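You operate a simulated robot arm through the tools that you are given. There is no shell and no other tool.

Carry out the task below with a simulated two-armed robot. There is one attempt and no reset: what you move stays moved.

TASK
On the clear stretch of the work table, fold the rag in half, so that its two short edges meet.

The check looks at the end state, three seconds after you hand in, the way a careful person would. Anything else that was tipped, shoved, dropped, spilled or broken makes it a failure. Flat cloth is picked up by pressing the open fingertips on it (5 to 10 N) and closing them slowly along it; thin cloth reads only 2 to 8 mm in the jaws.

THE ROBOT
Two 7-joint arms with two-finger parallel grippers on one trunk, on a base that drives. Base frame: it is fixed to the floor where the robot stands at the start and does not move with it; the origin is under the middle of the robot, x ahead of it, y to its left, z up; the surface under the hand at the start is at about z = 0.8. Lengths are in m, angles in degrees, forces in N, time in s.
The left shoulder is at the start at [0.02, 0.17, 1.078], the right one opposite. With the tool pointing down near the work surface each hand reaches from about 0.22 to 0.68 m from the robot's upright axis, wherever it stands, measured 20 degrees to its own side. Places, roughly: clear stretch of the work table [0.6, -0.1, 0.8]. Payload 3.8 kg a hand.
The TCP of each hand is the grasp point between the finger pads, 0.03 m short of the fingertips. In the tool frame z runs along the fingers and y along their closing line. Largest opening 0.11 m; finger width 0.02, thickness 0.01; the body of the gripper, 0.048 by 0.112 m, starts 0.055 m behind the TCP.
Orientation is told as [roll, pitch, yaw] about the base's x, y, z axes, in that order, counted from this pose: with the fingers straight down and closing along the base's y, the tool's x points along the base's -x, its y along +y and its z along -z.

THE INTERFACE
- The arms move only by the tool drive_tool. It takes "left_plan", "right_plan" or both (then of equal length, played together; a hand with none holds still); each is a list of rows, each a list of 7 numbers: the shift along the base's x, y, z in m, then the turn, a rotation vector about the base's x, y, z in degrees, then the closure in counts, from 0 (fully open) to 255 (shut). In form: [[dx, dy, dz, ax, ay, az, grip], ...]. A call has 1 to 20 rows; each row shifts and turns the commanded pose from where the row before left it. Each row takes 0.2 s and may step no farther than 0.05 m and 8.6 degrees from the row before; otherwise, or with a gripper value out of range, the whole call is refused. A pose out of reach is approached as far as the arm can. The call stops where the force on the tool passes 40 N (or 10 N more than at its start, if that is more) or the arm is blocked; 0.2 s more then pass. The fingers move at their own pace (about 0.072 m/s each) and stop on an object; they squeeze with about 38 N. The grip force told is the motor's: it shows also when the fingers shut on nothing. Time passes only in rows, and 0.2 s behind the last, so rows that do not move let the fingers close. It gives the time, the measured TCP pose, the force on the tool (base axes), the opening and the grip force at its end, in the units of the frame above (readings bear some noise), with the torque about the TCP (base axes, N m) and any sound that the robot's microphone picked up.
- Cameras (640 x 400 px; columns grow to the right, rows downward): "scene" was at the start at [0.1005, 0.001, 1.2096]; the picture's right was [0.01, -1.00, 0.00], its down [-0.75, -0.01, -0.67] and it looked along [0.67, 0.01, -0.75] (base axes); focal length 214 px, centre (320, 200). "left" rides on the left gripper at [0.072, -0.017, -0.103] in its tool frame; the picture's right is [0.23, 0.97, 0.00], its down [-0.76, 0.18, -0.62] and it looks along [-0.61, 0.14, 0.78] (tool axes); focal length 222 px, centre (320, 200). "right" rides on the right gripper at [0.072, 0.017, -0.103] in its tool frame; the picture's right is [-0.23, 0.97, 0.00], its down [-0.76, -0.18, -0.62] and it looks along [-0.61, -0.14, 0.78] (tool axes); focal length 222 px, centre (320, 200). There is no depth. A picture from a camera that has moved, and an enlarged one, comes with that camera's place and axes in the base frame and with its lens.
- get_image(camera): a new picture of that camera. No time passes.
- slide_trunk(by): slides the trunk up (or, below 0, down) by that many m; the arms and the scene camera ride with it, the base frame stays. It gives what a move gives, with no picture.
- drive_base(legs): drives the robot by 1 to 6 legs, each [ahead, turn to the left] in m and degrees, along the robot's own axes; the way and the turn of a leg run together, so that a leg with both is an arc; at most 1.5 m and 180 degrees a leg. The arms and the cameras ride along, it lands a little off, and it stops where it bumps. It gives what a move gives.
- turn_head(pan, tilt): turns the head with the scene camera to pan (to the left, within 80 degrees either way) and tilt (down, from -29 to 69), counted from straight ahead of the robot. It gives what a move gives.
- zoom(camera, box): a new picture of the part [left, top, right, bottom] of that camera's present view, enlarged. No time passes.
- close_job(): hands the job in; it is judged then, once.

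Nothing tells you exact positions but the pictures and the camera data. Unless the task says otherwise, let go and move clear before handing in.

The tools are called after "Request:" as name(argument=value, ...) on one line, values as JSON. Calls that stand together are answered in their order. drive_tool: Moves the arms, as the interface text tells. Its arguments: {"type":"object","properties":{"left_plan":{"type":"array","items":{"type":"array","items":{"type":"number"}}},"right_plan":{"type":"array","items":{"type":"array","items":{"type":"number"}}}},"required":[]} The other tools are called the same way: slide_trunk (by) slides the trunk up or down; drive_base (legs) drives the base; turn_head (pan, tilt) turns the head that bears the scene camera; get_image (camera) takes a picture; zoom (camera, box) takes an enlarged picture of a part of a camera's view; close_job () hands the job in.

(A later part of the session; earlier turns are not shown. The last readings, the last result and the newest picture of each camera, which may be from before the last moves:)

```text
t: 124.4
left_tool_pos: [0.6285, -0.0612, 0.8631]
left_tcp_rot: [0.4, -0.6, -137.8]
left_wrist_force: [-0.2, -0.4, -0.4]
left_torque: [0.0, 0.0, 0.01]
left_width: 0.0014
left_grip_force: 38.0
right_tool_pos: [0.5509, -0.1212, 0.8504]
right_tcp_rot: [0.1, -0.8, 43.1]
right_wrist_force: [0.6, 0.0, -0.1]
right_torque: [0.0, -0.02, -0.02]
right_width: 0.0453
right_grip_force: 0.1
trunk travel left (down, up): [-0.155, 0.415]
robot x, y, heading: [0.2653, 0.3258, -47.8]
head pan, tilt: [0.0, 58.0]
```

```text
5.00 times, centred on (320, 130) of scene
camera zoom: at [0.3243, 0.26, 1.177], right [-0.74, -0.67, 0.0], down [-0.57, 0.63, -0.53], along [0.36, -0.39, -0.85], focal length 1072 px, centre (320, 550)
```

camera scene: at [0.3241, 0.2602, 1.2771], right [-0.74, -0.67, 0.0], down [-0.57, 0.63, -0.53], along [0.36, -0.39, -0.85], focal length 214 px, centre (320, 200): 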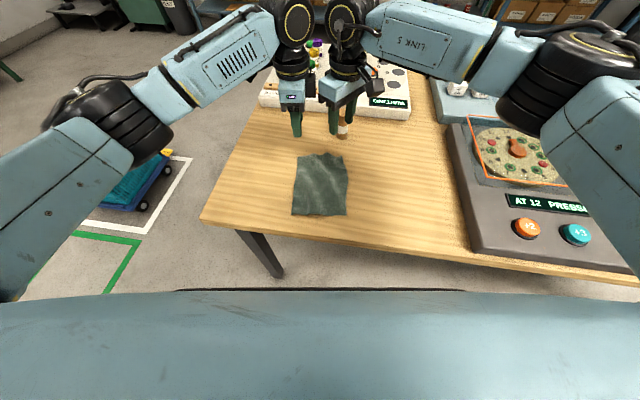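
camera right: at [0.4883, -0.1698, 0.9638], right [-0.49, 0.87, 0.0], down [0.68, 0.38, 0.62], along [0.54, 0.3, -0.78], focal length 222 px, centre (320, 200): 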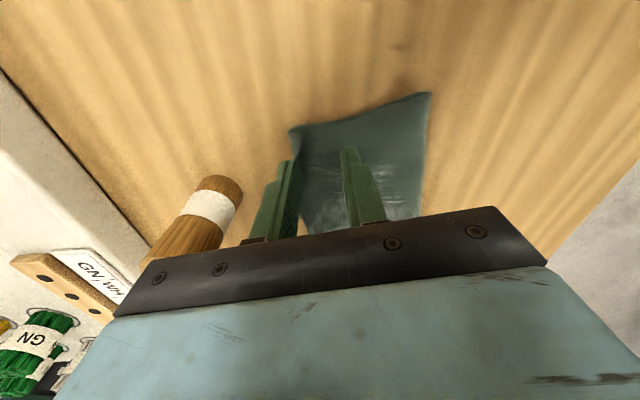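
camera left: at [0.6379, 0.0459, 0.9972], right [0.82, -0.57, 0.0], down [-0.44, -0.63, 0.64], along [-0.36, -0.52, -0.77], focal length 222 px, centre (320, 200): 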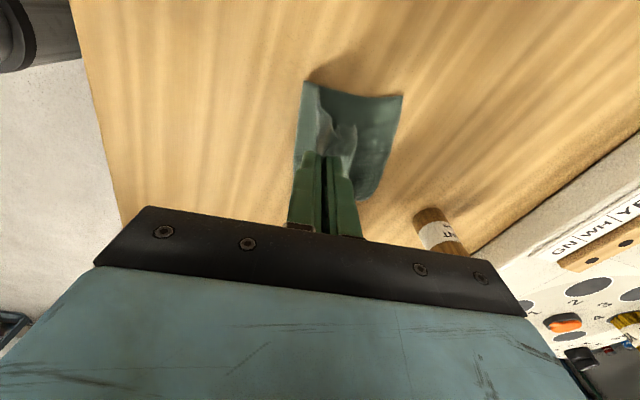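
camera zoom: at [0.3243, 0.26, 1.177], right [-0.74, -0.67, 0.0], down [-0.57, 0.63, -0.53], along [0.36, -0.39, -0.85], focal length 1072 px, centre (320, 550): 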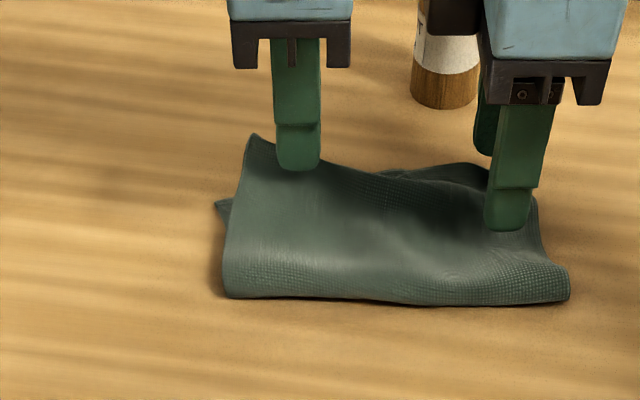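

The right hand released cleanly. I'll raise it away, then use the left hand alone to peel its corner back.

Request:
drive_tool(right_plan=[[0, 0, 0.02, 0, 0, 0, 150], [0, 0, 0.04, 0, 0, 0, 150], [0, 0, 0.04, 0, 0, 0, 150], [-0.03, -0.027, 0, 0, 0, 0, 150], [-0.03, -0.027, 0, 0, 0, 0, 150], [-0.02, -0.018, 0, 0, 0, 0, 150]])

Request:
drive_tool(left_plan=[[-0.0062, 0.0129, 0.012, 0, 0, 0, 255], [-0.0082, 0.0121, 0.011, 0, 0, 0, 255], [-0.0116, 0.0165, 0.008, 0, 0, 0, 255], [-0.0116, 0.0165, 0.005, 0, 0, 0, 255], [-0.0112, 0.0168, 0.002, 0, 0, 0, 255], [0, 0, 0, 0, 0, 0, 255]])

Request:
zoom(camera="scene", box=[270, 90, 370, 170])

Request:
get_image(camera="left")

Request:
get_image(camera="right")

```text
t: 125.8
left_tool_pos: [0.6284, -0.0605, 0.8633]
left_tcp_rot: [0.2, -0.7, -137.9]
left_wrist_force: [-0.4, -1.0, -0.5]
left_torque: [0.03, 0.0, -0.01]
left_width: 0.0019
left_grip_force: 38.2
right_tool_pos: [0.4709, -0.1943, 0.9492]
right_tcp_rot: [0.2, -0.7, 43.1]
right_wrist_force: [-1.5, -0.9, 0.0]
right_torque: [0.01, -0.03, -0.02]
right_width: 0.0455
right_grip_force: 0.1
trunk travel left (down, up): [-0.155, 0.415]
robot x, y, heading: [0.2668, 0.3264, -47.6]
head pan, tilt: [0.0, 58.0]
```

```text
t: 127.2
left_tool_pos: [0.5795, 0.0127, 0.9019]
left_tcp_rot: [0.3, -0.7, -137.8]
left_wrist_force: [-0.4, 0.2, 0.1]
left_torque: [0.02, -0.03, 0.0]
left_width: 0.0018
left_grip_force: 38.6
right_tool_pos: [0.4724, -0.1943, 0.9495]
right_tcp_rot: [0.1, -0.8, 43.1]
right_wrist_force: [0.0, 0.1, 0.3]
right_torque: [-0.02, 0.03, 0.0]
right_width: 0.0453
right_grip_force: 0.0
trunk travel left (down, up): [-0.155, 0.415]
robot x, y, heading: [0.2619, 0.3259, -47.5]
head pan, tilt: [0.0, 58.0]
```

```text
5.00 times, centred on (320, 130) of scene
camera zoom: at [0.3243, 0.2599, 1.177], right [-0.74, -0.67, 0.0], down [-0.57, 0.63, -0.53], along [0.36, -0.39, -0.85], focal length 1072 px, centre (320, 550)
```

zoom: 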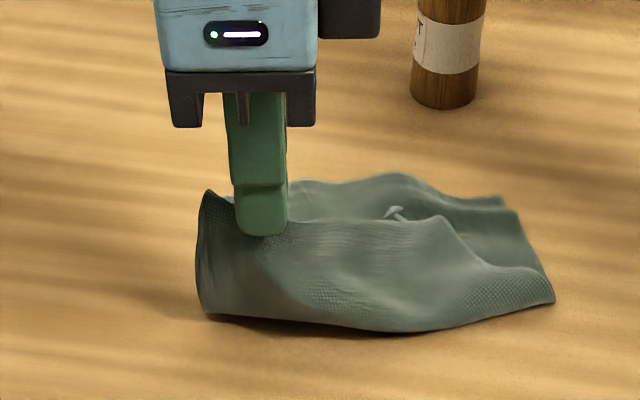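

```text
taken
camera left: at [0.6227, 0.0761, 1.0034], right [0.82, -0.57, 0.0], down [-0.44, -0.64, 0.63], along [-0.36, -0.52, -0.78], focal length 222 px, centre (320, 200)
```

left: 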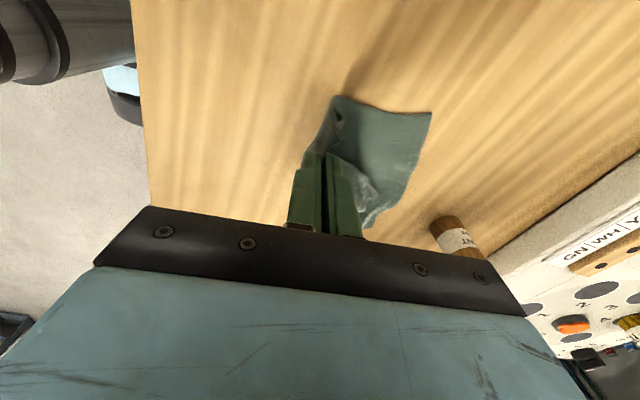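

```text
taken
camera right: at [0.4067, -0.2317, 1.0535], right [-0.5, 0.87, 0.01], down [0.67, 0.38, 0.63], along [0.55, 0.32, -0.77], focal length 222 px, centre (320, 200)
```

right: 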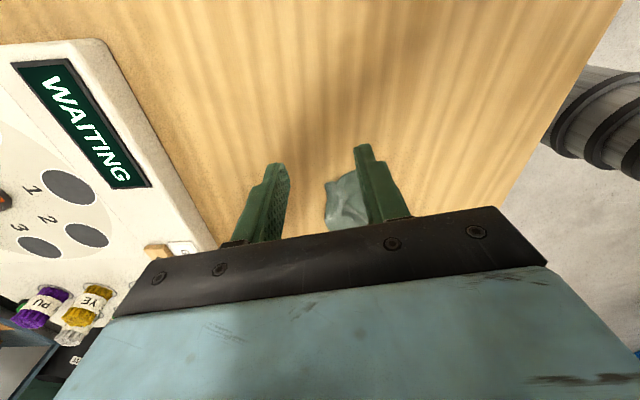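

The upper layer is mostly peeled back. A clean redo will be better than patching, so I'll carry this corner all the way back to the near side, unfold the rag and then repeat the fold, this time with vertical tools and a wide opening at release.

Request:
drive_tool(left_plan=[[-0.0112, 0.0168, 0.004, 0, 0, 0, 255], [-0.0112, 0.0168, -0.005, 0, 0, 0, 255], [-0.0099, 0.0153, -0.02, 0, 0, 0, 255], [-0.0062, 0.0106, -0.025, 0, 0, 0, 255], [-0.0037, 0.0041, -0.018, 0, 0, 0, 255], [0, 0, 0, 0, 0, 0, 255]])

Request:
zoom(camera="scene", box=[260, 100, 380, 200])

Request:
get_image(camera="left")

```text
t: 128.6
left_tool_pos: [0.5374, 0.0769, 0.8365]
left_tcp_rot: [0.5, -0.7, -137.9]
left_wrist_force: [1.0, -0.9, 6.2]
left_torque: [-0.11, 0.03, 0.0]
left_width: 0.0016
left_grip_force: 37.9
right_tool_pos: [0.4726, -0.1945, 0.9493]
right_tcp_rot: [0.1, -0.8, 43.1]
right_wrist_force: [-0.5, 0.3, 0.5]
right_torque: [0.02, 0.0, -0.01]
right_width: 0.0452
right_grip_force: 0.0
trunk travel left (down, up): [-0.155, 0.415]
robot x, y, heading: [0.2624, 0.3264, -47.6]
head pan, tilt: [0.0, 58.0]
```

```text
4.00 times, centred on (320, 150) of scene
camera zoom: at [0.3241, 0.26, 1.1771], right [-0.74, -0.67, 0.0], down [-0.57, 0.63, -0.53], along [0.36, -0.39, -0.85], focal length 858 px, centre (320, 400)
```

zoom: 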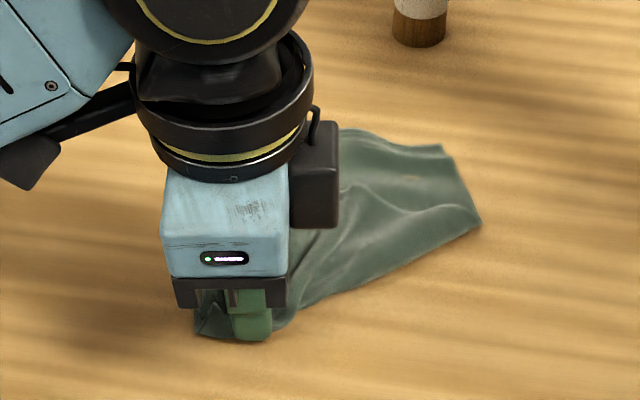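

```text
taken
camera left: at [0.5812, 0.1399, 0.939], right [0.82, -0.57, 0.0], down [-0.44, -0.64, 0.63], along [-0.36, -0.52, -0.77], focal length 222 px, centre (320, 200)
```

left: 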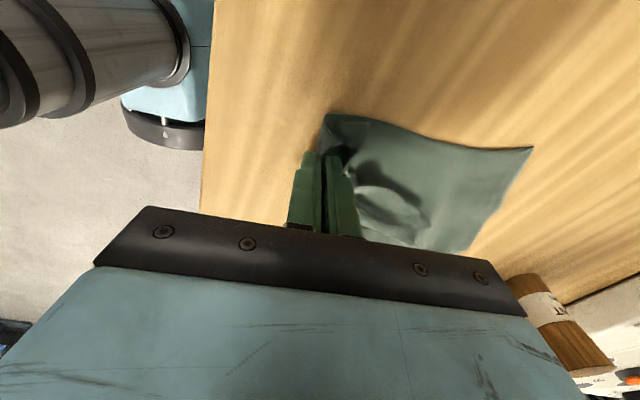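

The left corner is back on the near side. I'll release it, wide open, and raise the hand to see how the rag lies.

Request:
drive_tool(left_plan=[[0, 0, 0, 0, 0, 0, 235], [0, 0, 0, 0, 0, 0, 210], [0, 0, 0, 0, 0, 0, 185], [0, 0, 0, 0, 0, 0, 150], [0, 0, 0, 0, 0, 0, 150], [0, 0, 0.005, 0, 0, 0, 150], [0, 0, 0.01, 0, 0, 0, 150], [0, 0, 0.03, 0, 0, 0, 150], [0, 0, 0.04, 0, 0, 0, 150], [0.03, 0.027, 0.02, 0, 0, 0, 150], [0.03, 0.027, 0, 0, 0, 0, 150], [0.03, 0.027, 0, 0, 0, 0, 150]])

Request:
zoom(camera="scene", box=[260, 100, 380, 200])

Request:
get_image(camera="left")

Request:
get_image(camera="right")

```text
t: 131.2
left_tool_pos: [0.6275, 0.1592, 0.9428]
left_tcp_rot: [0.4, -0.6, -137.8]
left_wrist_force: [-0.5, 0.4, -0.6]
left_torque: [0.0, 0.03, -0.01]
left_width: 0.0453
left_grip_force: 0.0
right_tool_pos: [0.4718, -0.195, 0.9503]
right_tcp_rot: [0.2, -0.8, 43.1]
right_wrist_force: [-0.5, 0.1, 0.7]
right_torque: [0.0, 0.01, -0.01]
right_width: 0.0452
right_grip_force: 0.1
trunk travel left (down, up): [-0.155, 0.415]
robot x, y, heading: [0.266, 0.3279, -47.9]
head pan, tilt: [0.0, 58.0]
```

```text
4.00 times, centred on (320, 150) of scene
camera zoom: at [0.3245, 0.2605, 1.1771], right [-0.74, -0.67, 0.0], down [-0.57, 0.63, -0.53], along [0.36, -0.39, -0.85], focal length 858 px, centre (320, 400)
```

zoom: 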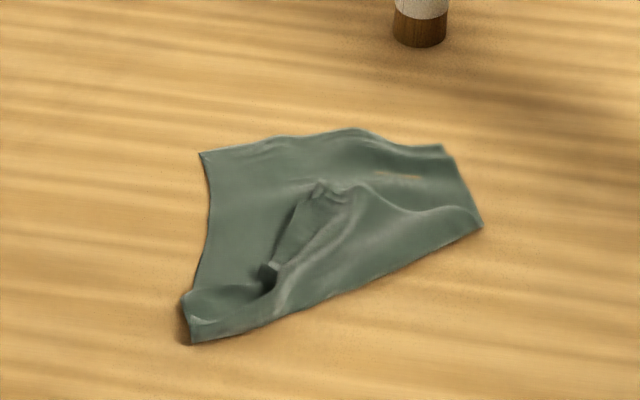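

```text
taken
camera left: at [0.6715, 0.2222, 1.0453], right [0.82, -0.57, 0.0], down [-0.44, -0.64, 0.63], along [-0.36, -0.52, -0.77], focal length 222 px, centre (320, 200)
```

left: 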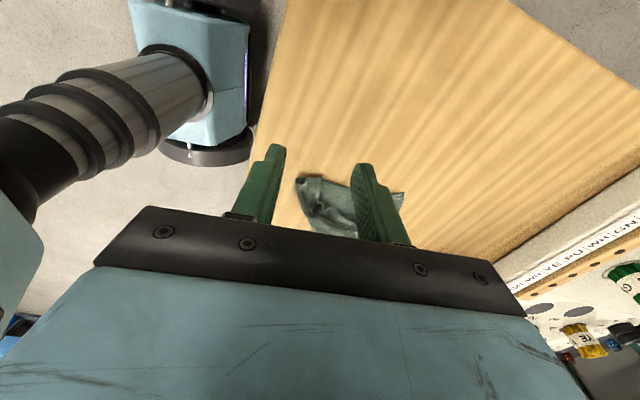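

```text
taken
camera right: at [0.407, -0.2312, 1.0537], right [-0.5, 0.87, 0.01], down [0.67, 0.38, 0.63], along [0.55, 0.32, -0.77], focal length 222 px, centre (320, 200)
```

right: 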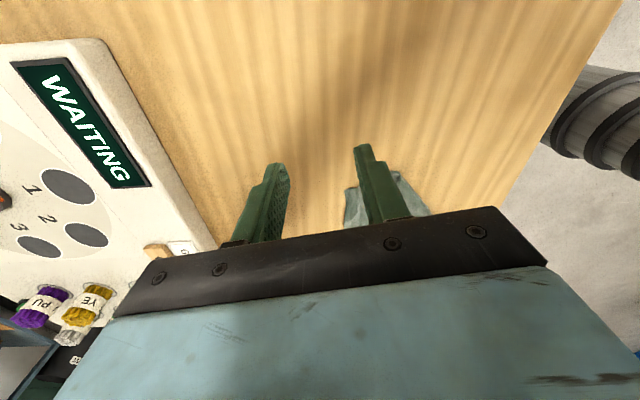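

Request:
zoom(camera="scene", box=[300, 125, 370, 190])

```text
6.15 times, centred on (335, 158) of scene
camera zoom: at [0.3245, 0.2605, 1.1771], right [-0.74, -0.67, 0.0], down [-0.57, 0.63, -0.53], along [0.36, -0.39, -0.85], focal length 1320 px, centre (228, 462)
```

zoom: 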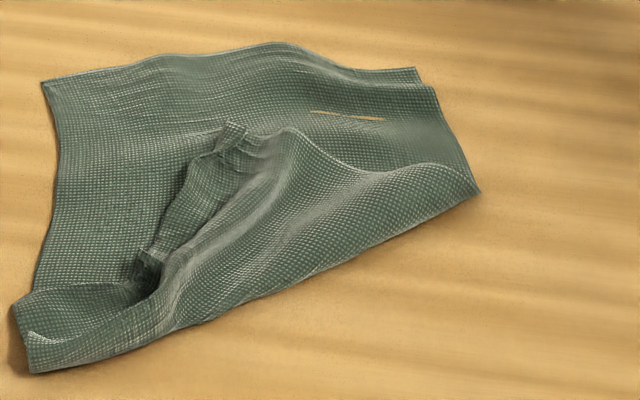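

The upper right corner A is folded over on top, near (0.47, 0.0). I'll take the raised ridge next to it with the right hand, keeping the fingertips just above the lower layer, and carry it back over.

Request:
drive_tool(right_plan=[[0.0123, 0.0256, 0, 0, 0, 0, 150], [0.0123, 0.0256, 0, 0, 0, 0, 150], [0.0123, 0.0256, 0, 0, 0, 0, 150], [0.0123, 0.0256, 0, 0, 0, 0, 150], [0.0122, 0.0256, 0, 0, 0, 0, 150], [0.0122, 0.0256, 0, 0, 0, 0, 150], [0.0122, 0.0255, 0, 0, 0, 0, 150], [0, 0, -0.035, 0, 0, 0, 150], [0, 0, -0.035, 0, 0, 0, 150], [0, 0, -0.015, 0, 0, 0, 150], [0, 0, 0, 0, 0, 0, 150]])

Request:
zoom(camera="right", box=[200, 60, 460, 240])

Request:
zoom(camera="scene", box=[280, 110, 370, 190])

```text
t: 133.6
left_tool_pos: [0.6267, 0.1593, 0.9424]
left_tcp_rot: [0.3, -0.6, -137.8]
left_wrist_force: [-0.1, 0.4, 0.0]
left_torque: [0.04, -0.01, 0.02]
left_width: 0.0452
left_grip_force: 0.0
right_tool_pos: [0.5561, -0.0166, 0.8649]
right_tcp_rot: [0.2, -0.8, 43.0]
right_wrist_force: [0.7, -0.2, 0.7]
right_torque: [-0.02, 0.0, -0.07]
right_width: 0.0452
right_grip_force: 0.0
trunk travel left (down, up): [-0.155, 0.415]
robot x, y, heading: [0.2641, 0.3278, -47.8]
head pan, tilt: [0.0, 58.0]
```

```text
2.22 times, centred on (330, 150) of right
camera zoom: at [0.4911, -0.0526, 0.9687], right [-0.5, 0.87, 0.01], down [0.67, 0.38, 0.63], along [0.55, 0.32, -0.77], focal length 494 px, centre (298, 311)
```

zoom: 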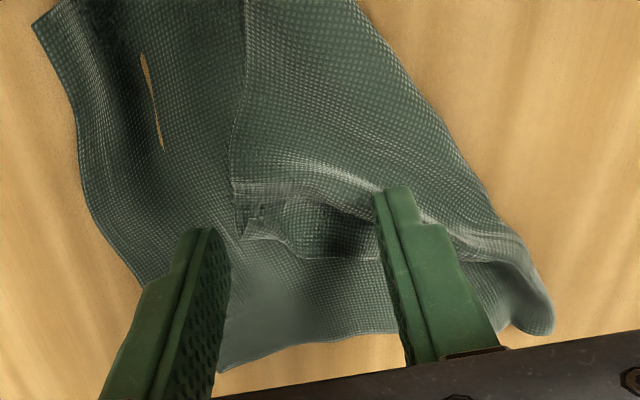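

```text
5.00 times, centred on (325, 150) of scene
camera zoom: at [0.3243, 0.26, 1.1771], right [-0.74, -0.67, 0.0], down [-0.57, 0.63, -0.53], along [0.36, -0.39, -0.85], focal length 1072 px, centre (295, 450)
```

zoom: 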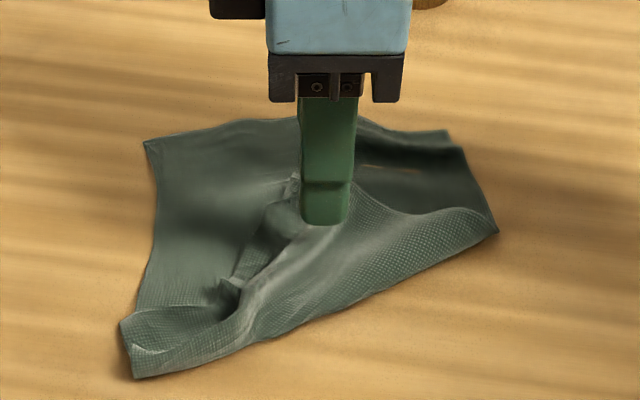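

The fingers straddle the corner's raised folds. I'll shift 6 mm right, lower to just above the lower layer, and close slowly.

Request:
drive_tool(right_plan=[[-0.0045, -0.004, -0.01, 0, 0, 0, 150], [0, 0, -0.01, 0, 0, 0, 150], [0, 0, -0.007, 0, 0, 0, 150], [0, 0, 0, 0, 0, 0, 165], [0, 0, 0, 0, 0, 0, 175], [0, 0, 0, 0, 0, 0, 185], [0, 0, 0, 0, 0, 0, 195], [0, 0, 0, 0, 0, 0, 205], [0, 0, 0, 0, 0, 0, 215], [0, 0, 0, 0, 0, 0, 225], [0, 0, 0, 0, 0, 0, 235], [0, 0, 0, 0, 0, 0, 245], [0, 0, 0, 0, 0, 0, 255], [0, 0, 0, 0, 0, 0, 255]])

Request:
zoom(camera="right", box=[200, 60, 460, 240])

Request:
zoom(camera="scene", box=[280, 110, 370, 190])

```text
t: 136.6
left_tool_pos: [0.6273, 0.1594, 0.9428]
left_tcp_rot: [0.4, -0.6, -137.8]
left_wrist_force: [0.6, 0.4, 0.0]
left_torque: [0.01, 0.01, 0.01]
left_width: 0.0451
left_grip_force: 0.2
right_tool_pos: [0.5521, -0.0183, 0.839]
right_tcp_rot: [0.1, -0.9, 43.1]
right_wrist_force: [0.4, -0.3, 0.8]
right_torque: [-0.04, 0.03, -0.02]
right_width: 0.0016
right_grip_force: 37.6
trunk travel left (down, up): [-0.155, 0.415]
robot x, y, heading: [0.264, 0.3255, -47.9]
head pan, tilt: [0.0, 58.0]
```

```text
2.22 times, centred on (330, 150) of right
camera zoom: at [0.4868, -0.0562, 0.942], right [-0.5, 0.87, 0.01], down [0.67, 0.38, 0.63], along [0.55, 0.32, -0.77], focal length 494 px, centre (298, 311)
```

zoom: 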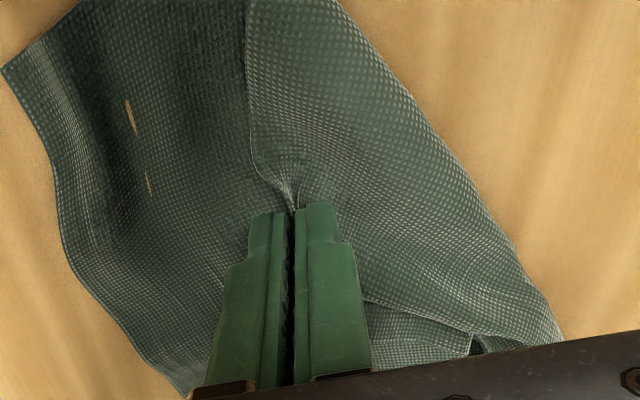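

```text
5.00 times, centred on (325, 150) of scene
camera zoom: at [0.3243, 0.26, 1.1771], right [-0.74, -0.67, 0.0], down [-0.57, 0.63, -0.53], along [0.36, -0.39, -0.85], focal length 1072 px, centre (295, 450)
```

zoom: 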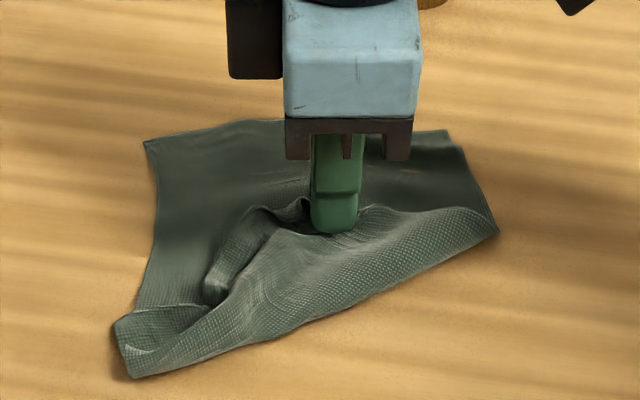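

Corner A is pinched. Now I'll lift it and carry it over to the near right.

Request:
drive_tool(right_plan=[[0, 0, 0.02, 0, 0, 0, 255], [-0.0111, 0.0034, 0.02, 0, 0, 0, 255], [-0.0208, 0.0081, 0.012, 0, 0, 0, 255], [-0.0229, 0.0089, 0, 0, 0, 0, 255], [-0.0229, 0.0089, -0.013, 0, 0, 0, 255], [-0.0188, 0.0073, -0.02, 0, 0, 0, 255], [-0.0111, 0.0047, -0.02, 0, 0, 0, 255], [0, 0, 0, 0, 0, 0, 255]])

Request:
zoom(camera="right", box=[100, 40, 460, 240])

Request:
zoom(camera="scene", box=[260, 110, 380, 210])

```text
t: 138.4
left_tool_pos: [0.6271, 0.1584, 0.9429]
left_tcp_rot: [0.3, -0.6, -137.8]
left_wrist_force: [-1.0, 0.2, -1.1]
left_torque: [0.03, -0.01, -0.04]
left_width: 0.0452
left_grip_force: 0.0
right_tool_pos: [0.4435, 0.0238, 0.8383]
right_tcp_rot: [0.1, -0.8, 43.1]
right_wrist_force: [0.3, -0.4, 2.0]
right_torque: [-0.03, 0.01, 0.01]
right_width: 0.0016
right_grip_force: 38.1
trunk travel left (down, up): [-0.155, 0.415]
robot x, y, heading: [0.2606, 0.3245, -47.7]
head pan, tilt: [0.0, 58.0]
```

```text
1.78 times, centred on (280, 140) of right
camera zoom: at [0.3788, -0.0147, 0.9407], right [-0.5, 0.87, 0.0], down [0.67, 0.38, 0.63], along [0.55, 0.32, -0.77], focal length 395 px, centre (391, 307)
```

zoom: 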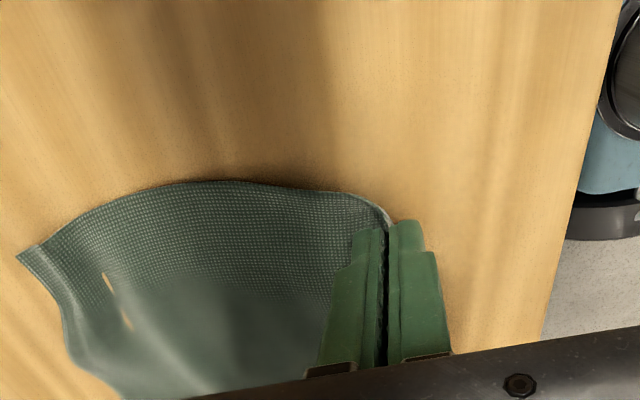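

```text
4.00 times, centred on (320, 160) of scene
camera zoom: at [0.3242, 0.26, 1.1771], right [-0.74, -0.67, 0.0], down [-0.57, 0.63, -0.53], along [0.36, -0.39, -0.85], focal length 858 px, centre (320, 360)
```

zoom: 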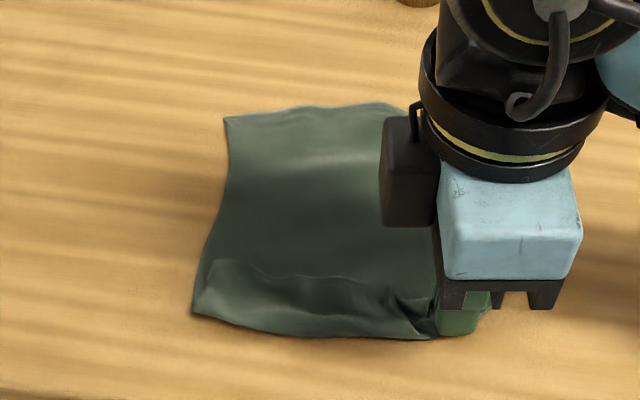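

Unfolded almost flat. Releasing the right hand wide open and moving it clear.

Request:
drive_tool(right_plan=[[0, 0, 0, 0, 0, 0, 235], [0, 0, 0, 0, 0, 0, 210], [0, 0, 0, 0, 0, 0, 185], [0, 0, 0, 0, 0, 0, 150], [0, 0, 0, 0, 0, 0, 150], [0, 0, 0.005, 0, 0, 0, 150], [0, 0, 0.01, 0, 0, 0, 150], [0, 0, 0.03, 0, 0, 0, 150], [0, 0, 0.04, 0, 0, 0, 150], [-0.03, -0.027, 0.02, 0, 0, 0, 150], [-0.03, -0.027, 0, 0, 0, 0, 150]])

Request:
zoom(camera="scene", box=[280, 120, 370, 200])

Request:
get_image(camera="right")

Request:
get_image(camera="left")

```text
t: 140.8
left_tool_pos: [0.6266, 0.1587, 0.9422]
left_tcp_rot: [0.3, -0.6, -137.9]
left_wrist_force: [1.0, 0.3, 0.2]
left_torque: [0.0, 0.0, 0.01]
left_width: 0.0453
left_grip_force: 0.0
right_tool_pos: [0.3944, -0.0587, 0.9324]
right_tcp_rot: [0.2, -0.8, 43.1]
right_wrist_force: [0.0, 0.5, -0.4]
right_torque: [-0.01, -0.09, 0.03]
right_width: 0.0452
right_grip_force: 0.1
right hand out of reach, approached as far as the arm can: row 7, 8, 9
trunk travel left (down, up): [-0.155, 0.415]
robot x, y, heading: [0.2644, 0.3254, -47.9]
head pan, tilt: [0.0, 58.0]
```

```text
5.00 times, centred on (325, 160) of scene
camera zoom: at [0.3238, 0.2598, 1.1771], right [-0.74, -0.67, 0.0], down [-0.57, 0.63, -0.53], along [0.36, -0.39, -0.85], focal length 1072 px, centre (295, 400)
```

zoom: 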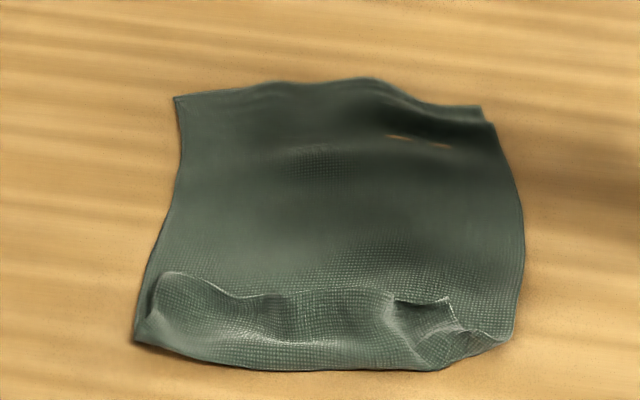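

```text
taken
camera right: at [0.329, -0.096, 1.0366], right [-0.5, 0.87, 0.01], down [0.67, 0.38, 0.63], along [0.55, 0.32, -0.77], focal length 222 px, centre (320, 200)
```

right: 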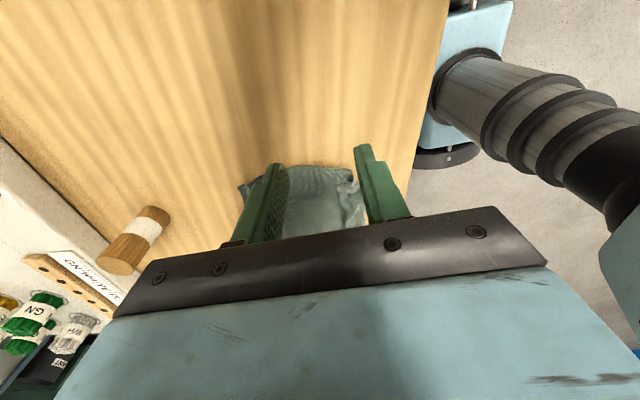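

```text
taken
camera left: at [0.6705, 0.2213, 1.0454], right [0.82, -0.57, 0.0], down [-0.44, -0.64, 0.63], along [-0.36, -0.52, -0.78], focal length 222 px, centre (320, 200)
```

left: 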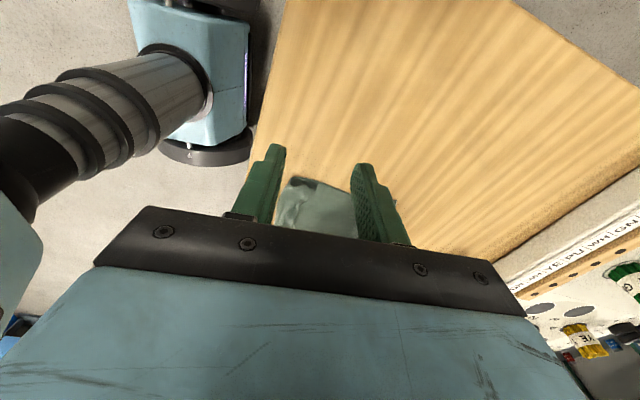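

The rag is nearly unfolded, with the near edge AB lying rolled back about 3 cm on top of the rag. That is simply a short version of the fold I want, so I can take that free edge and carry it forward to the far edge. I'll zoom in for its exact shape.

Request:
zoom(camera="scene", box=[292, 160, 332, 200])

Request:
zoom(camera="scene", box=[332, 160, 372, 200])

Request:
zoom(camera="scene", box=[290, 125, 375, 165])

```text
10.00 times, centred on (312, 180) of scene
camera zoom: at [0.3238, 0.2598, 1.1771], right [-0.74, -0.67, 0.0], down [-0.57, 0.63, -0.53], along [0.36, -0.39, -0.85], focal length 2145 px, centre (400, 400)
```

zoom: 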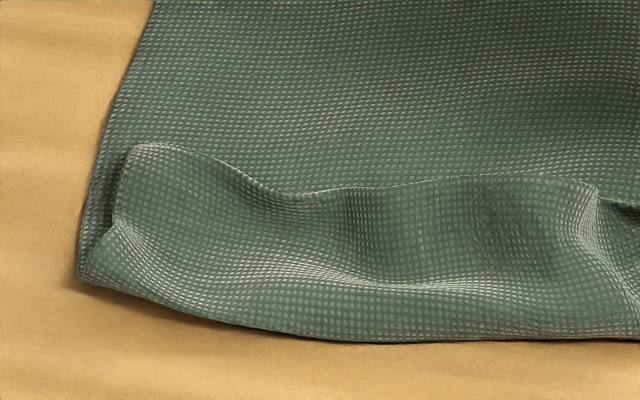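

```text
10.00 times, centred on (352, 180) of scene
camera zoom: at [0.3238, 0.2598, 1.1771], right [-0.74, -0.67, 0.0], down [-0.57, 0.63, -0.53], along [0.36, -0.39, -0.85], focal length 2145 px, centre (0, 400)
```

zoom: 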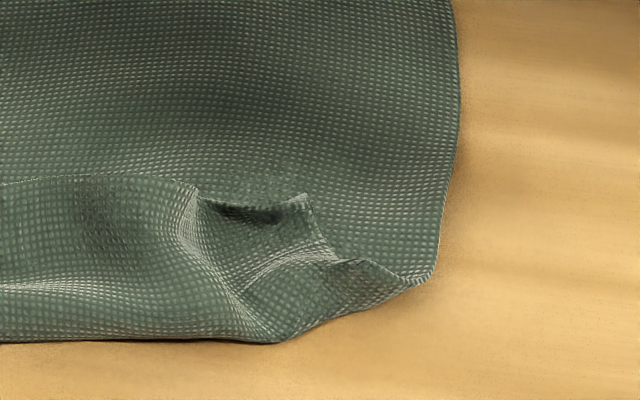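

```text
7.53 times, centred on (332, 145) of scene
camera zoom: at [0.3238, 0.2598, 1.1771], right [-0.74, -0.67, 0.0], down [-0.57, 0.63, -0.53], along [0.36, -0.39, -0.85], focal length 1615 px, centre (226, 614)
```

zoom: 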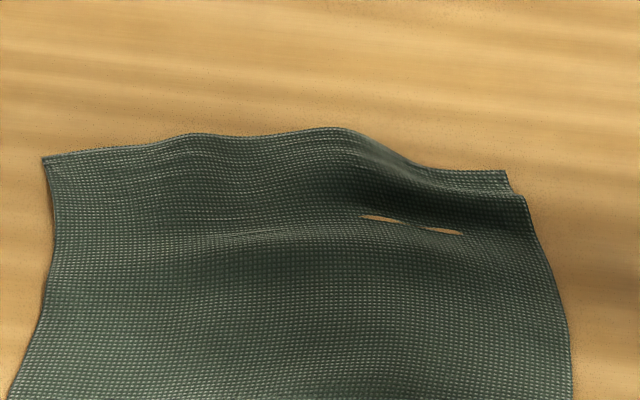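

I can see it clearly: corner B lies on top at (0.383, 0.060) and corner A at (0.369, −0.064). I'll take that free edge at both ends with the tools tilted 8°, so only the near fingers press on the strip and the far fingers hover above the lower layer.

Request:
drive_tool(left_plan=[[-0.01486, -0.01592, 0, -1.185, -1.075, 0, 185], [-0.01486, -0.01592, 0, -1.185, -1.075, 0, 185], [-0.01486, -0.01592, 0, -1.185, -1.075, 0, 185], [-0.01486, -0.01592, 0, -1.185, -1.075, 0, 185], [-0.01486, -0.01592, 0, -1.185, -1.075, 0, 185], [0, 0, -0.035, 0, 0, 0, 185], [0, 0, -0.035, 0, 0, 0, 185], [0, 0, -0.012, 0, 0, 0, 185], [0, 0, 0, 0, 0, 0, 185]], right_plan=[[0.01586, 0.01574, 0, -1.185, -1.075, 0, 185], [0.01586, 0.01574, 0, -1.185, -1.075, 0, 185], [0.01586, 0.01574, 0, -1.185, -1.075, 0, 185], [0.01586, 0.01574, 0, -1.185, -1.075, 0, 185], [0.01586, 0.01574, 0, -1.185, -1.075, 0, 185], [0, 0, -0.035, 0, 0, 0, 185], [0, 0, -0.025, 0, 0, 0, 185], [0, 0, -0.012, 0, 0, 0, 185], [0, 0, 0, 0, 0, 0, 185]])

Request:
zoom(camera="scene", box=[280, 120, 370, 200])

Request:
zoom(camera="right", box=[160, 60, 440, 240])

Request:
zoom(camera="left", box=[200, 60, 480, 240])

```text
t: 142.8
left_tool_pos: [0.5539, 0.0786, 0.8597]
left_tcp_rot: [8.3, -0.6, -138.0]
left_wrist_force: [-0.7, 0.2, 0.6]
left_torque: [0.01, -0.01, -0.03]
left_width: 0.0303
left_grip_force: 0.1
right_tool_pos: [0.4833, -0.0023, 0.8542]
right_tcp_rot: [-8.1, -0.6, 43.1]
right_wrist_force: [0.6, -0.1, 0.5]
right_torque: [-0.01, 0.01, 0.01]
right_width: 0.0305
right_grip_force: 0.0
right hand out of reach, approached as far as the arm can: row 3, 4, 5
trunk travel left (down, up): [-0.155, 0.415]
robot x, y, heading: [0.2627, 0.3289, -47.9]
head pan, tilt: [0.0, 58.0]
```

```text
5.00 times, centred on (325, 160) of scene
camera zoom: at [0.3243, 0.26, 1.1771], right [-0.74, -0.67, 0.0], down [-0.57, 0.63, -0.53], along [0.36, -0.39, -0.85], focal length 1072 px, centre (295, 400)
```

zoom: 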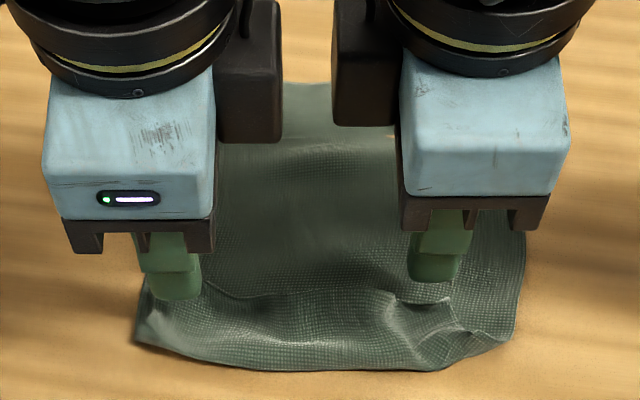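

```text
2.22 times, centred on (300, 150) of right
camera zoom: at [0.4091, -0.0286, 0.9548], right [-0.49, 0.86, -0.13], down [0.61, 0.45, 0.65], along [0.62, 0.24, -0.75], focal length 494 px, centre (364, 311)
```

zoom: 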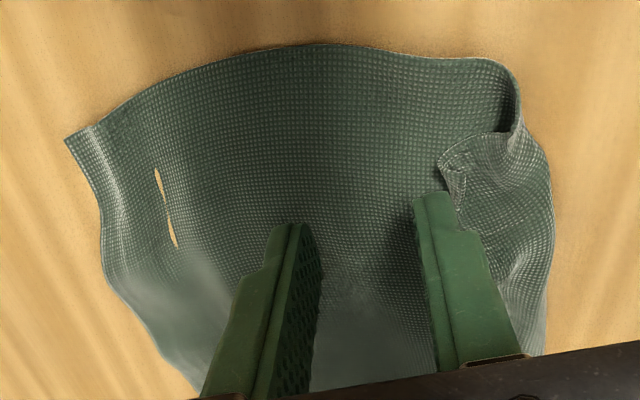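

```text
2.22 times, centred on (340, 150) of left
camera zoom: at [0.587, 0.1522, 0.9584], right [0.82, -0.56, 0.14], down [-0.5, -0.57, 0.65], along [-0.29, -0.6, -0.75], focal length 494 px, centre (276, 311)
```

zoom: 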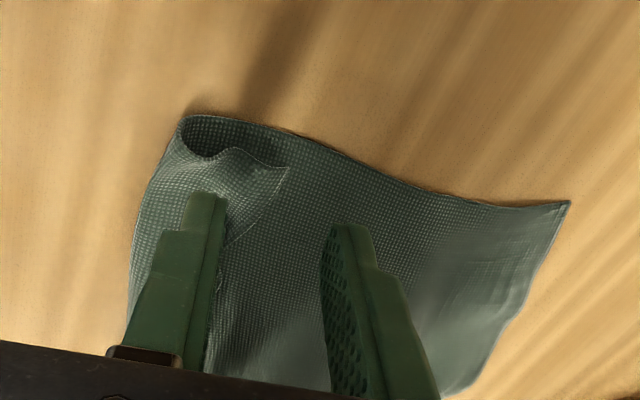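

The left hand is well placed; the right can't reach with this tilt at this height. I'll raise the hands and lower the trunk 6 cm, which gives the right wrist more room.

Request:
drive_tool(left_plan=[[0, 0, 0.03, 0, 0, 0, 185], [0, 0, 0.03, 0, 0, 0, 185]], right_plan=[[0, 0, 0.03, 0, 0, 0, 185], [0, 0, 0.03, 0, 0, 0, 185]])

Request:
slide_trunk(by=-0.06)

Request:
drive_tool(right_plan=[[-0.0032, 0.0074, 0, 0, 0, 0, 185], [-0.0032, 0.0074, 0, 0, 0, 0, 185], [-0.0032, 0.0074, 0, 0, 0, 0, 185], [0, 0, 0, 0, 0, 0, 185]])

```text
t: 143.4
left_tool_pos: [0.5514, 0.0789, 0.9205]
left_tcp_rot: [8.4, -0.7, -137.8]
left_wrist_force: [-0.5, 0.3, -0.6]
left_torque: [-0.01, 0.03, -0.04]
left_width: 0.0304
left_grip_force: 0.0
right_tool_pos: [0.4841, -0.0007, 0.9136]
right_tcp_rot: [-7.9, -0.6, 43.2]
right_wrist_force: [0.4, -0.6, 0.7]
right_torque: [0.02, -0.03, 0.03]
right_width: 0.0303
right_grip_force: 0.1
trunk travel left (down, up): [-0.155, 0.415]
robot x, y, heading: [0.2603, 0.3261, -47.7]
head pan, tilt: [0.0, 58.0]
```

```text
t: 144.4
left_tool_pos: [0.5533, 0.0798, 0.8589]
left_tcp_rot: [8.3, -0.7, -138.0]
left_wrist_force: [0.0, 0.3, -0.8]
left_torque: [0.0, -0.01, 0.0]
left_width: 0.0301
left_grip_force: 0.1
right_tool_pos: [0.4834, -0.0014, 0.8538]
right_tcp_rot: [-7.9, -0.5, 43.2]
right_wrist_force: [0.1, 0.4, 0.4]
right_torque: [0.01, -0.01, -0.02]
right_width: 0.0303
right_grip_force: 0.1
trunk travel left (down, up): [-0.095, 0.475]
robot x, y, heading: [0.2628, 0.3267, -48.0]
head pan, tilt: [0.0, 58.0]
```

```text
t: 145.4
left_tool_pos: [0.5525, 0.0778, 0.8603]
left_tcp_rot: [8.3, -0.6, -137.9]
left_wrist_force: [0.2, 0.4, 0.1]
left_torque: [-0.02, -0.01, -0.05]
left_width: 0.0301
left_grip_force: 0.1
right_tool_pos: [0.483, 0.0011, 0.8526]
right_tcp_rot: [-7.8, -0.6, 43.3]
right_wrist_force: [0.7, -0.2, -0.2]
right_torque: [-0.01, 0.02, 0.02]
right_width: 0.03
right_grip_force: 0.0
right hand out of reach, approached as far as the arm can: row 1, 2, 3
trunk travel left (down, up): [-0.095, 0.475]
robot x, y, heading: [0.2645, 0.3276, -47.8]
head pan, tilt: [0.0, 58.0]
```

Still limited. I'll turn the right wrist 15° away from its limit, which is fine for pinching this corner, and try again.

Request:
drive_tool(right_plan=[[0, 0, 0, 0, 0, 5, 185], [0, 0, 0, 0, 0, 5, 185], [0, 0, 0, 0, 0, 5, 185], [-0.0032, 0.0064, 0, 0, 0, 0, 185], [-0.0032, 0.0064, 0, 0, 0, 0, 185], [-0.0032, 0.0064, 0, 0, 0, 0, 185], [0, 0, 0, 0, 0, 0, 185]])

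Request:
zoom(camera="right", box=[160, 60, 440, 240])

Request:
zoom(camera="scene", box=[270, 130, 370, 220])

```text
t: 147.0
left_tool_pos: [0.5538, 0.0783, 0.8603]
left_tcp_rot: [8.2, -0.7, -138.1]
left_wrist_force: [0.4, 0.0, -0.1]
left_torque: [0.04, -0.04, 0.0]
left_width: 0.0304
left_grip_force: 0.0
right_tool_pos: [0.4743, 0.0218, 0.8526]
right_tcp_rot: [-7.9, -0.6, 58.2]
right_wrist_force: [0.5, -0.7, 0.1]
right_torque: [-0.03, 0.0, 0.01]
right_width: 0.0302
right_grip_force: 0.0
trunk travel left (down, up): [-0.095, 0.475]
robot x, y, heading: [0.2648, 0.326, -48.0]
head pan, tilt: [0.0, 58.0]
```

```text
2.22 times, centred on (300, 150) of right
camera zoom: at [0.4085, -0.0245, 0.9523], right [-0.7, 0.7, -0.13], down [0.47, 0.59, 0.65], along [0.53, 0.39, -0.75], focal length 494 px, centre (364, 311)
```

zoom: 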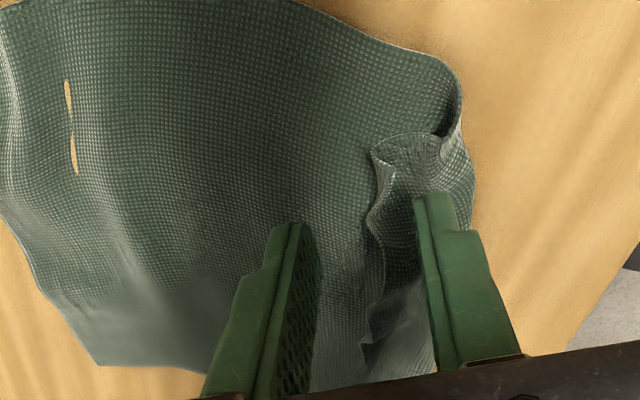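

```text
4.44 times, centred on (320, 175) of scene
camera zoom: at [0.3243, 0.26, 1.1171], right [-0.74, -0.67, 0.0], down [-0.57, 0.63, -0.53], along [0.36, -0.39, -0.85], focal length 953 px, centre (320, 311)
```

zoom: 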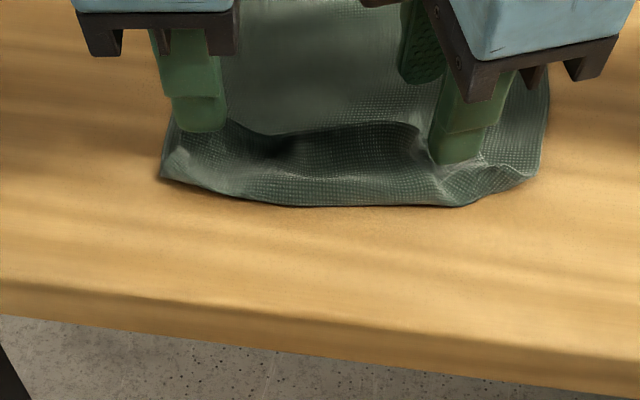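

It reached. Both pairs now straddle the free edge of the rolled strip. Lowering toward light contact.

Request:
drive_tool(left_plan=[[0, 0, -0.01, 0, 0, 0, 185], [0, 0, -0.008, 0, 0, 0, 185], [0, 0, -0.003, 0, 0, 0, 185], [0, 0, 0, 0, 0, 0, 185]], right_plan=[[-0.003, -0.0027, -0.005, 0, 0, 0, 185], [-0.0015, -0.0013, -0.005, 0, 0, 0, 185], [0, 0, -0.003, 0, 0, 0, 185], [0, 0, 0, 0, 0, 0, 185]])

Request:
zoom(camera="right", box=[200, 80, 440, 240])

Request:
zoom(camera="left", box=[200, 80, 440, 240])

```text
t: 148.0
left_tool_pos: [0.5532, 0.0783, 0.8385]
left_tcp_rot: [8.3, -0.6, -137.9]
left_wrist_force: [0.5, 0.1, 0.0]
left_torque: [0.02, 0.02, -0.01]
left_width: 0.0303
left_grip_force: 0.0
right_tool_pos: [0.468, 0.0166, 0.8387]
right_tcp_rot: [-8.0, -0.7, 58.2]
right_wrist_force: [0.4, -0.3, -0.6]
right_torque: [-0.02, -0.01, 0.0]
right_width: 0.03
right_grip_force: 0.1
trunk travel left (down, up): [-0.095, 0.475]
robot x, y, heading: [0.2602, 0.3245, -47.7]
head pan, tilt: [0.0, 58.0]
```

```text
2.50 times, centred on (320, 160) of right
camera zoom: at [0.4035, -0.0287, 0.9394], right [-0.7, 0.7, -0.13], down [0.47, 0.59, 0.65], along [0.53, 0.39, -0.75], focal length 555 px, centre (320, 300)
```

zoom: 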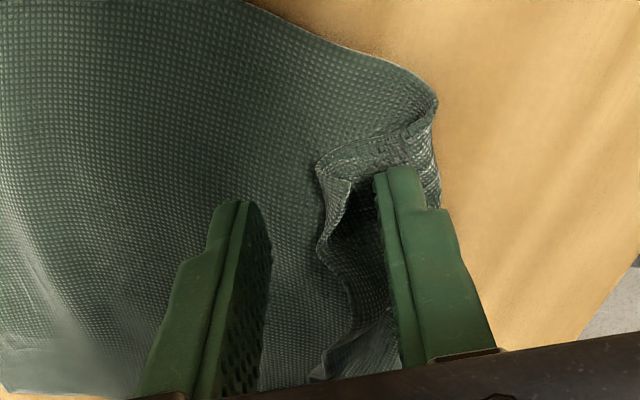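

```text
2.50 times, centred on (320, 160) of left
camera zoom: at [0.5867, 0.1519, 0.9378], right [0.82, -0.56, 0.14], down [-0.5, -0.57, 0.65], along [-0.29, -0.6, -0.75], focal length 555 px, centre (320, 300)
```

zoom: 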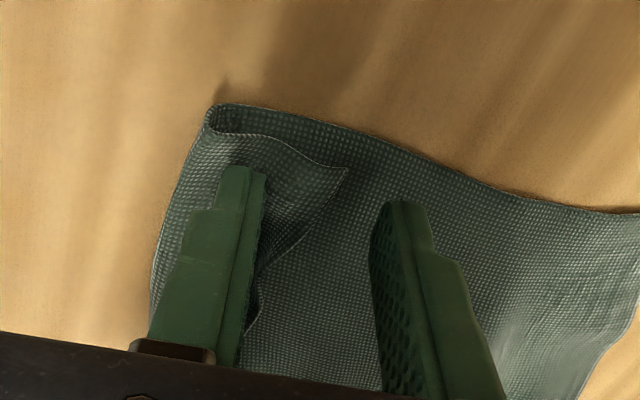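

Well placed. I'll go two millimetres lower and then close slowly.

Request:
drive_tool(left_plan=[[0, 0, -0.001, 0, 0, 0, 185], [0, 0, -0.001, 0, 0, 0, 190], [0, 0, 0, 0, 0, 0, 195], [0, 0, 0, 0, 0, 0, 200], [0, 0, 0, 0, 0, 0, 205], [0, 0, 0, 0, 0, 0, 210], [0, 0, 0, 0, 0, 0, 215], [0, 0, 0, 0, 0, 0, 220], [0, 0, 0, 0, 0, 0, 225], [0, 0, 0, 0, 0, 0, 230], [0, 0, 0, 0, 0, 0, 236], [0, 0, 0, 0, 0, 0, 242], [0, 0, 0, 0, 0, 0, 248], [0, 0, 0, 0, 0, 0, 255], [0, 0, 0, 0, 0, 0, 255]], right_plan=[[0, 0, -0.001, 0, 0, 0, 185], [0, 0, -0.001, 0, 0, 0, 190], [0, 0, 0, 0, 0, 0, 195], [0, 0, 0, 0, 0, 0, 200], [0, 0, 0, 0, 0, 0, 205], [0, 0, 0, 0, 0, 0, 210], [0, 0, 0, 0, 0, 0, 215], [0, 0, 0, 0, 0, 0, 220], [0, 0, 0, 0, 0, 0, 225], [0, 0, 0, 0, 0, 0, 230], [0, 0, 0, 0, 0, 0, 236], [0, 0, 0, 0, 0, 0, 242], [0, 0, 0, 0, 0, 0, 248], [0, 0, 0, 0, 0, 0, 255], [0, 0, 0, 0, 0, 0, 255]])

Request:
zoom(camera="right", box=[200, 80, 440, 240])

Request:
zoom(camera="left", box=[200, 80, 440, 240])

```text
t: 151.2
left_tool_pos: [0.5532, 0.0788, 0.8367]
left_tcp_rot: [8.2, -0.7, -137.9]
left_wrist_force: [0.2, 0.5, 0.6]
left_torque: [0.0, -0.03, 0.02]
left_width: 0.0001
left_grip_force: 37.8
right_tool_pos: [0.4692, 0.0156, 0.8376]
right_tcp_rot: [-7.9, -0.6, 58.2]
right_wrist_force: [-0.2, -0.4, 0.2]
right_torque: [-0.03, 0.02, -0.04]
right_width: 0.0016
right_grip_force: 38.3
trunk travel left (down, up): [-0.095, 0.475]
robot x, y, heading: [0.2653, 0.3291, -47.8]
head pan, tilt: [0.0, 58.0]
```

```text
2.50 times, centred on (320, 160) of right
camera zoom: at [0.4035, -0.0287, 0.9375], right [-0.7, 0.7, -0.13], down [0.47, 0.59, 0.65], along [0.53, 0.39, -0.75], focal length 555 px, centre (320, 300)
```

zoom: 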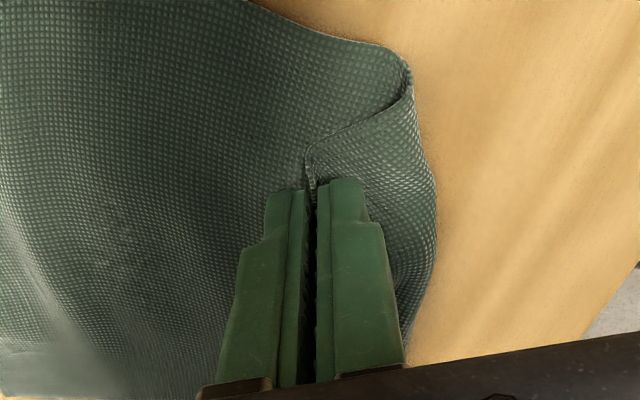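

```text
2.50 times, centred on (320, 160) of left
camera zoom: at [0.5867, 0.1519, 0.9358], right [0.82, -0.56, 0.14], down [-0.5, -0.57, 0.65], along [-0.29, -0.6, -0.75], focal length 555 px, centre (320, 300)
```

zoom: 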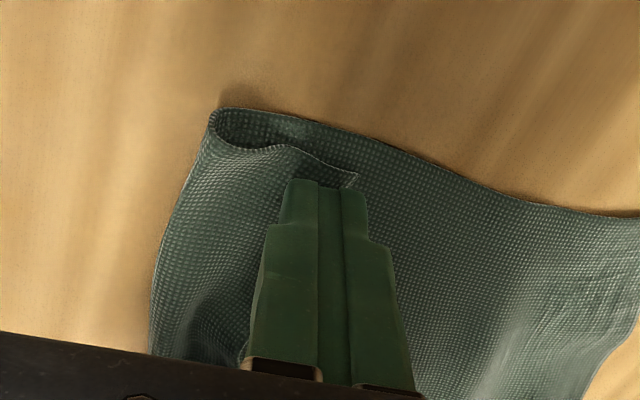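

The right hand has the edge; the left slid over it. I'll reopen the left, press more firmly and close again.

Request:
drive_tool(left_plan=[[0, 0, 0.006, 0, 0, 0, 255], [0, 0, 0, 0, 0, 0, 215], [0, 0, 0, 0, 0, 0, 185], [0, 0, 0, 0, 0, 0, 185], [0, 0, -0.004, 0, 0, 0, 185], [0, 0, -0.003, 0, 0, 0, 185], [0, 0, -0.001, 0, 0, 0, 185], [0, 0, 0, 0, 0, 0, 185]])

Request:
zoom(camera="left", box=[200, 80, 440, 240])

```text
t: 153.0
left_tool_pos: [0.553, 0.0791, 0.8353]
left_tcp_rot: [8.4, -0.6, -138.0]
left_wrist_force: [0.4, 1.0, 9.7]
left_torque: [0.17, 0.09, 0.0]
left_width: 0.0298
left_grip_force: 0.0
right_tool_pos: [0.469, 0.0167, 0.838]
right_tcp_rot: [-7.9, -0.6, 58.2]
right_wrist_force: [-0.2, 0.0, -0.3]
right_torque: [-0.02, 0.02, 0.03]
right_width: 0.0014
right_grip_force: 38.0
trunk travel left (down, up): [-0.095, 0.475]
robot x, y, heading: [0.2654, 0.328, -47.7]
head pan, tilt: [0.0, 58.0]
```

```text
2.50 times, centred on (320, 160) of left
camera zoom: at [0.5862, 0.1523, 0.9344], right [0.82, -0.56, 0.14], down [-0.5, -0.57, 0.65], along [-0.29, -0.6, -0.75], focal length 555 px, centre (320, 300)
```

zoom: 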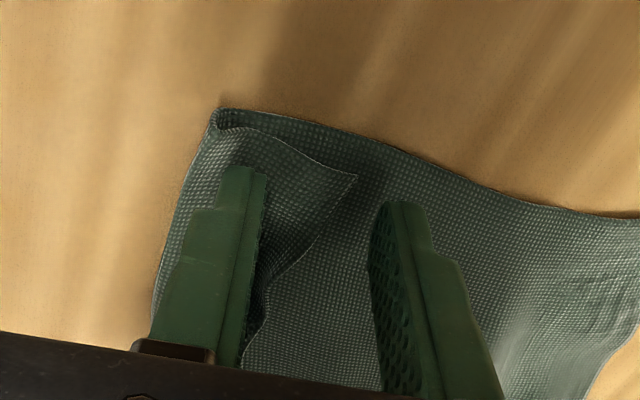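

In the tilted pose the near finger rises as it closes, so I'll lower the hand slightly while closing.

Request:
drive_tool(left_plan=[[0, 0, 0, 0, 0, 0, 189], [0, 0, -0.0001, 0, 0, 0, 193], [0, 0, -0.0001, 0, 0, 0, 197], [0, 0, -0.0002, 0, 0, 0, 201], [0, 0, -0.0002, 0, 0, 0, 205], [0, 0, -0.0002, 0, 0, 0, 209], [0, 0, -0.0002, 0, 0, 0, 213], [0, 0, -0.0002, 0, 0, 0, 217], [0, 0, -0.0002, 0, 0, 0, 221]])

Request:
zoom(camera="left", box=[200, 80, 440, 240])

```text
t: 155.0
left_tool_pos: [0.5522, 0.0793, 0.8342]
left_tcp_rot: [8.4, -0.6, -137.9]
left_wrist_force: [0.2, 1.6, 16.8]
left_torque: [0.32, 0.07, 0.01]
left_width: 0.0145
left_grip_force: 0.0
right_tool_pos: [0.4686, 0.0174, 0.8369]
right_tcp_rot: [-7.9, -0.6, 58.2]
right_wrist_force: [-0.3, 0.1, 0.0]
right_torque: [0.0, 0.03, -0.01]
right_width: 0.0017
right_grip_force: 38.0
trunk travel left (down, up): [-0.095, 0.475]
robot x, y, heading: [0.26, 0.3218, -47.8]
head pan, tilt: [0.0, 58.0]
```

```text
2.50 times, centred on (320, 160) of left
camera zoom: at [0.5861, 0.1527, 0.9331], right [0.82, -0.56, 0.14], down [-0.5, -0.57, 0.65], along [-0.29, -0.6, -0.75], focal length 555 px, centre (320, 300)
```

zoom: 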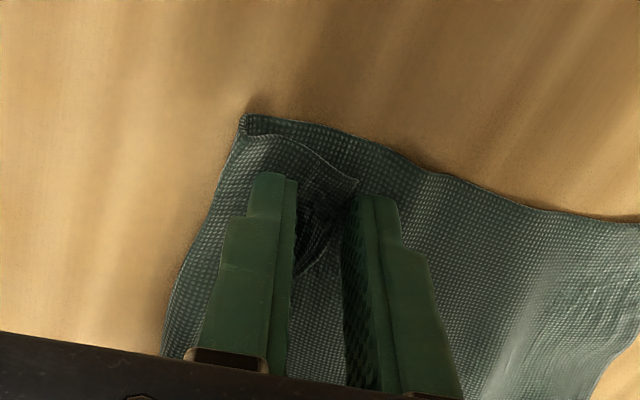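

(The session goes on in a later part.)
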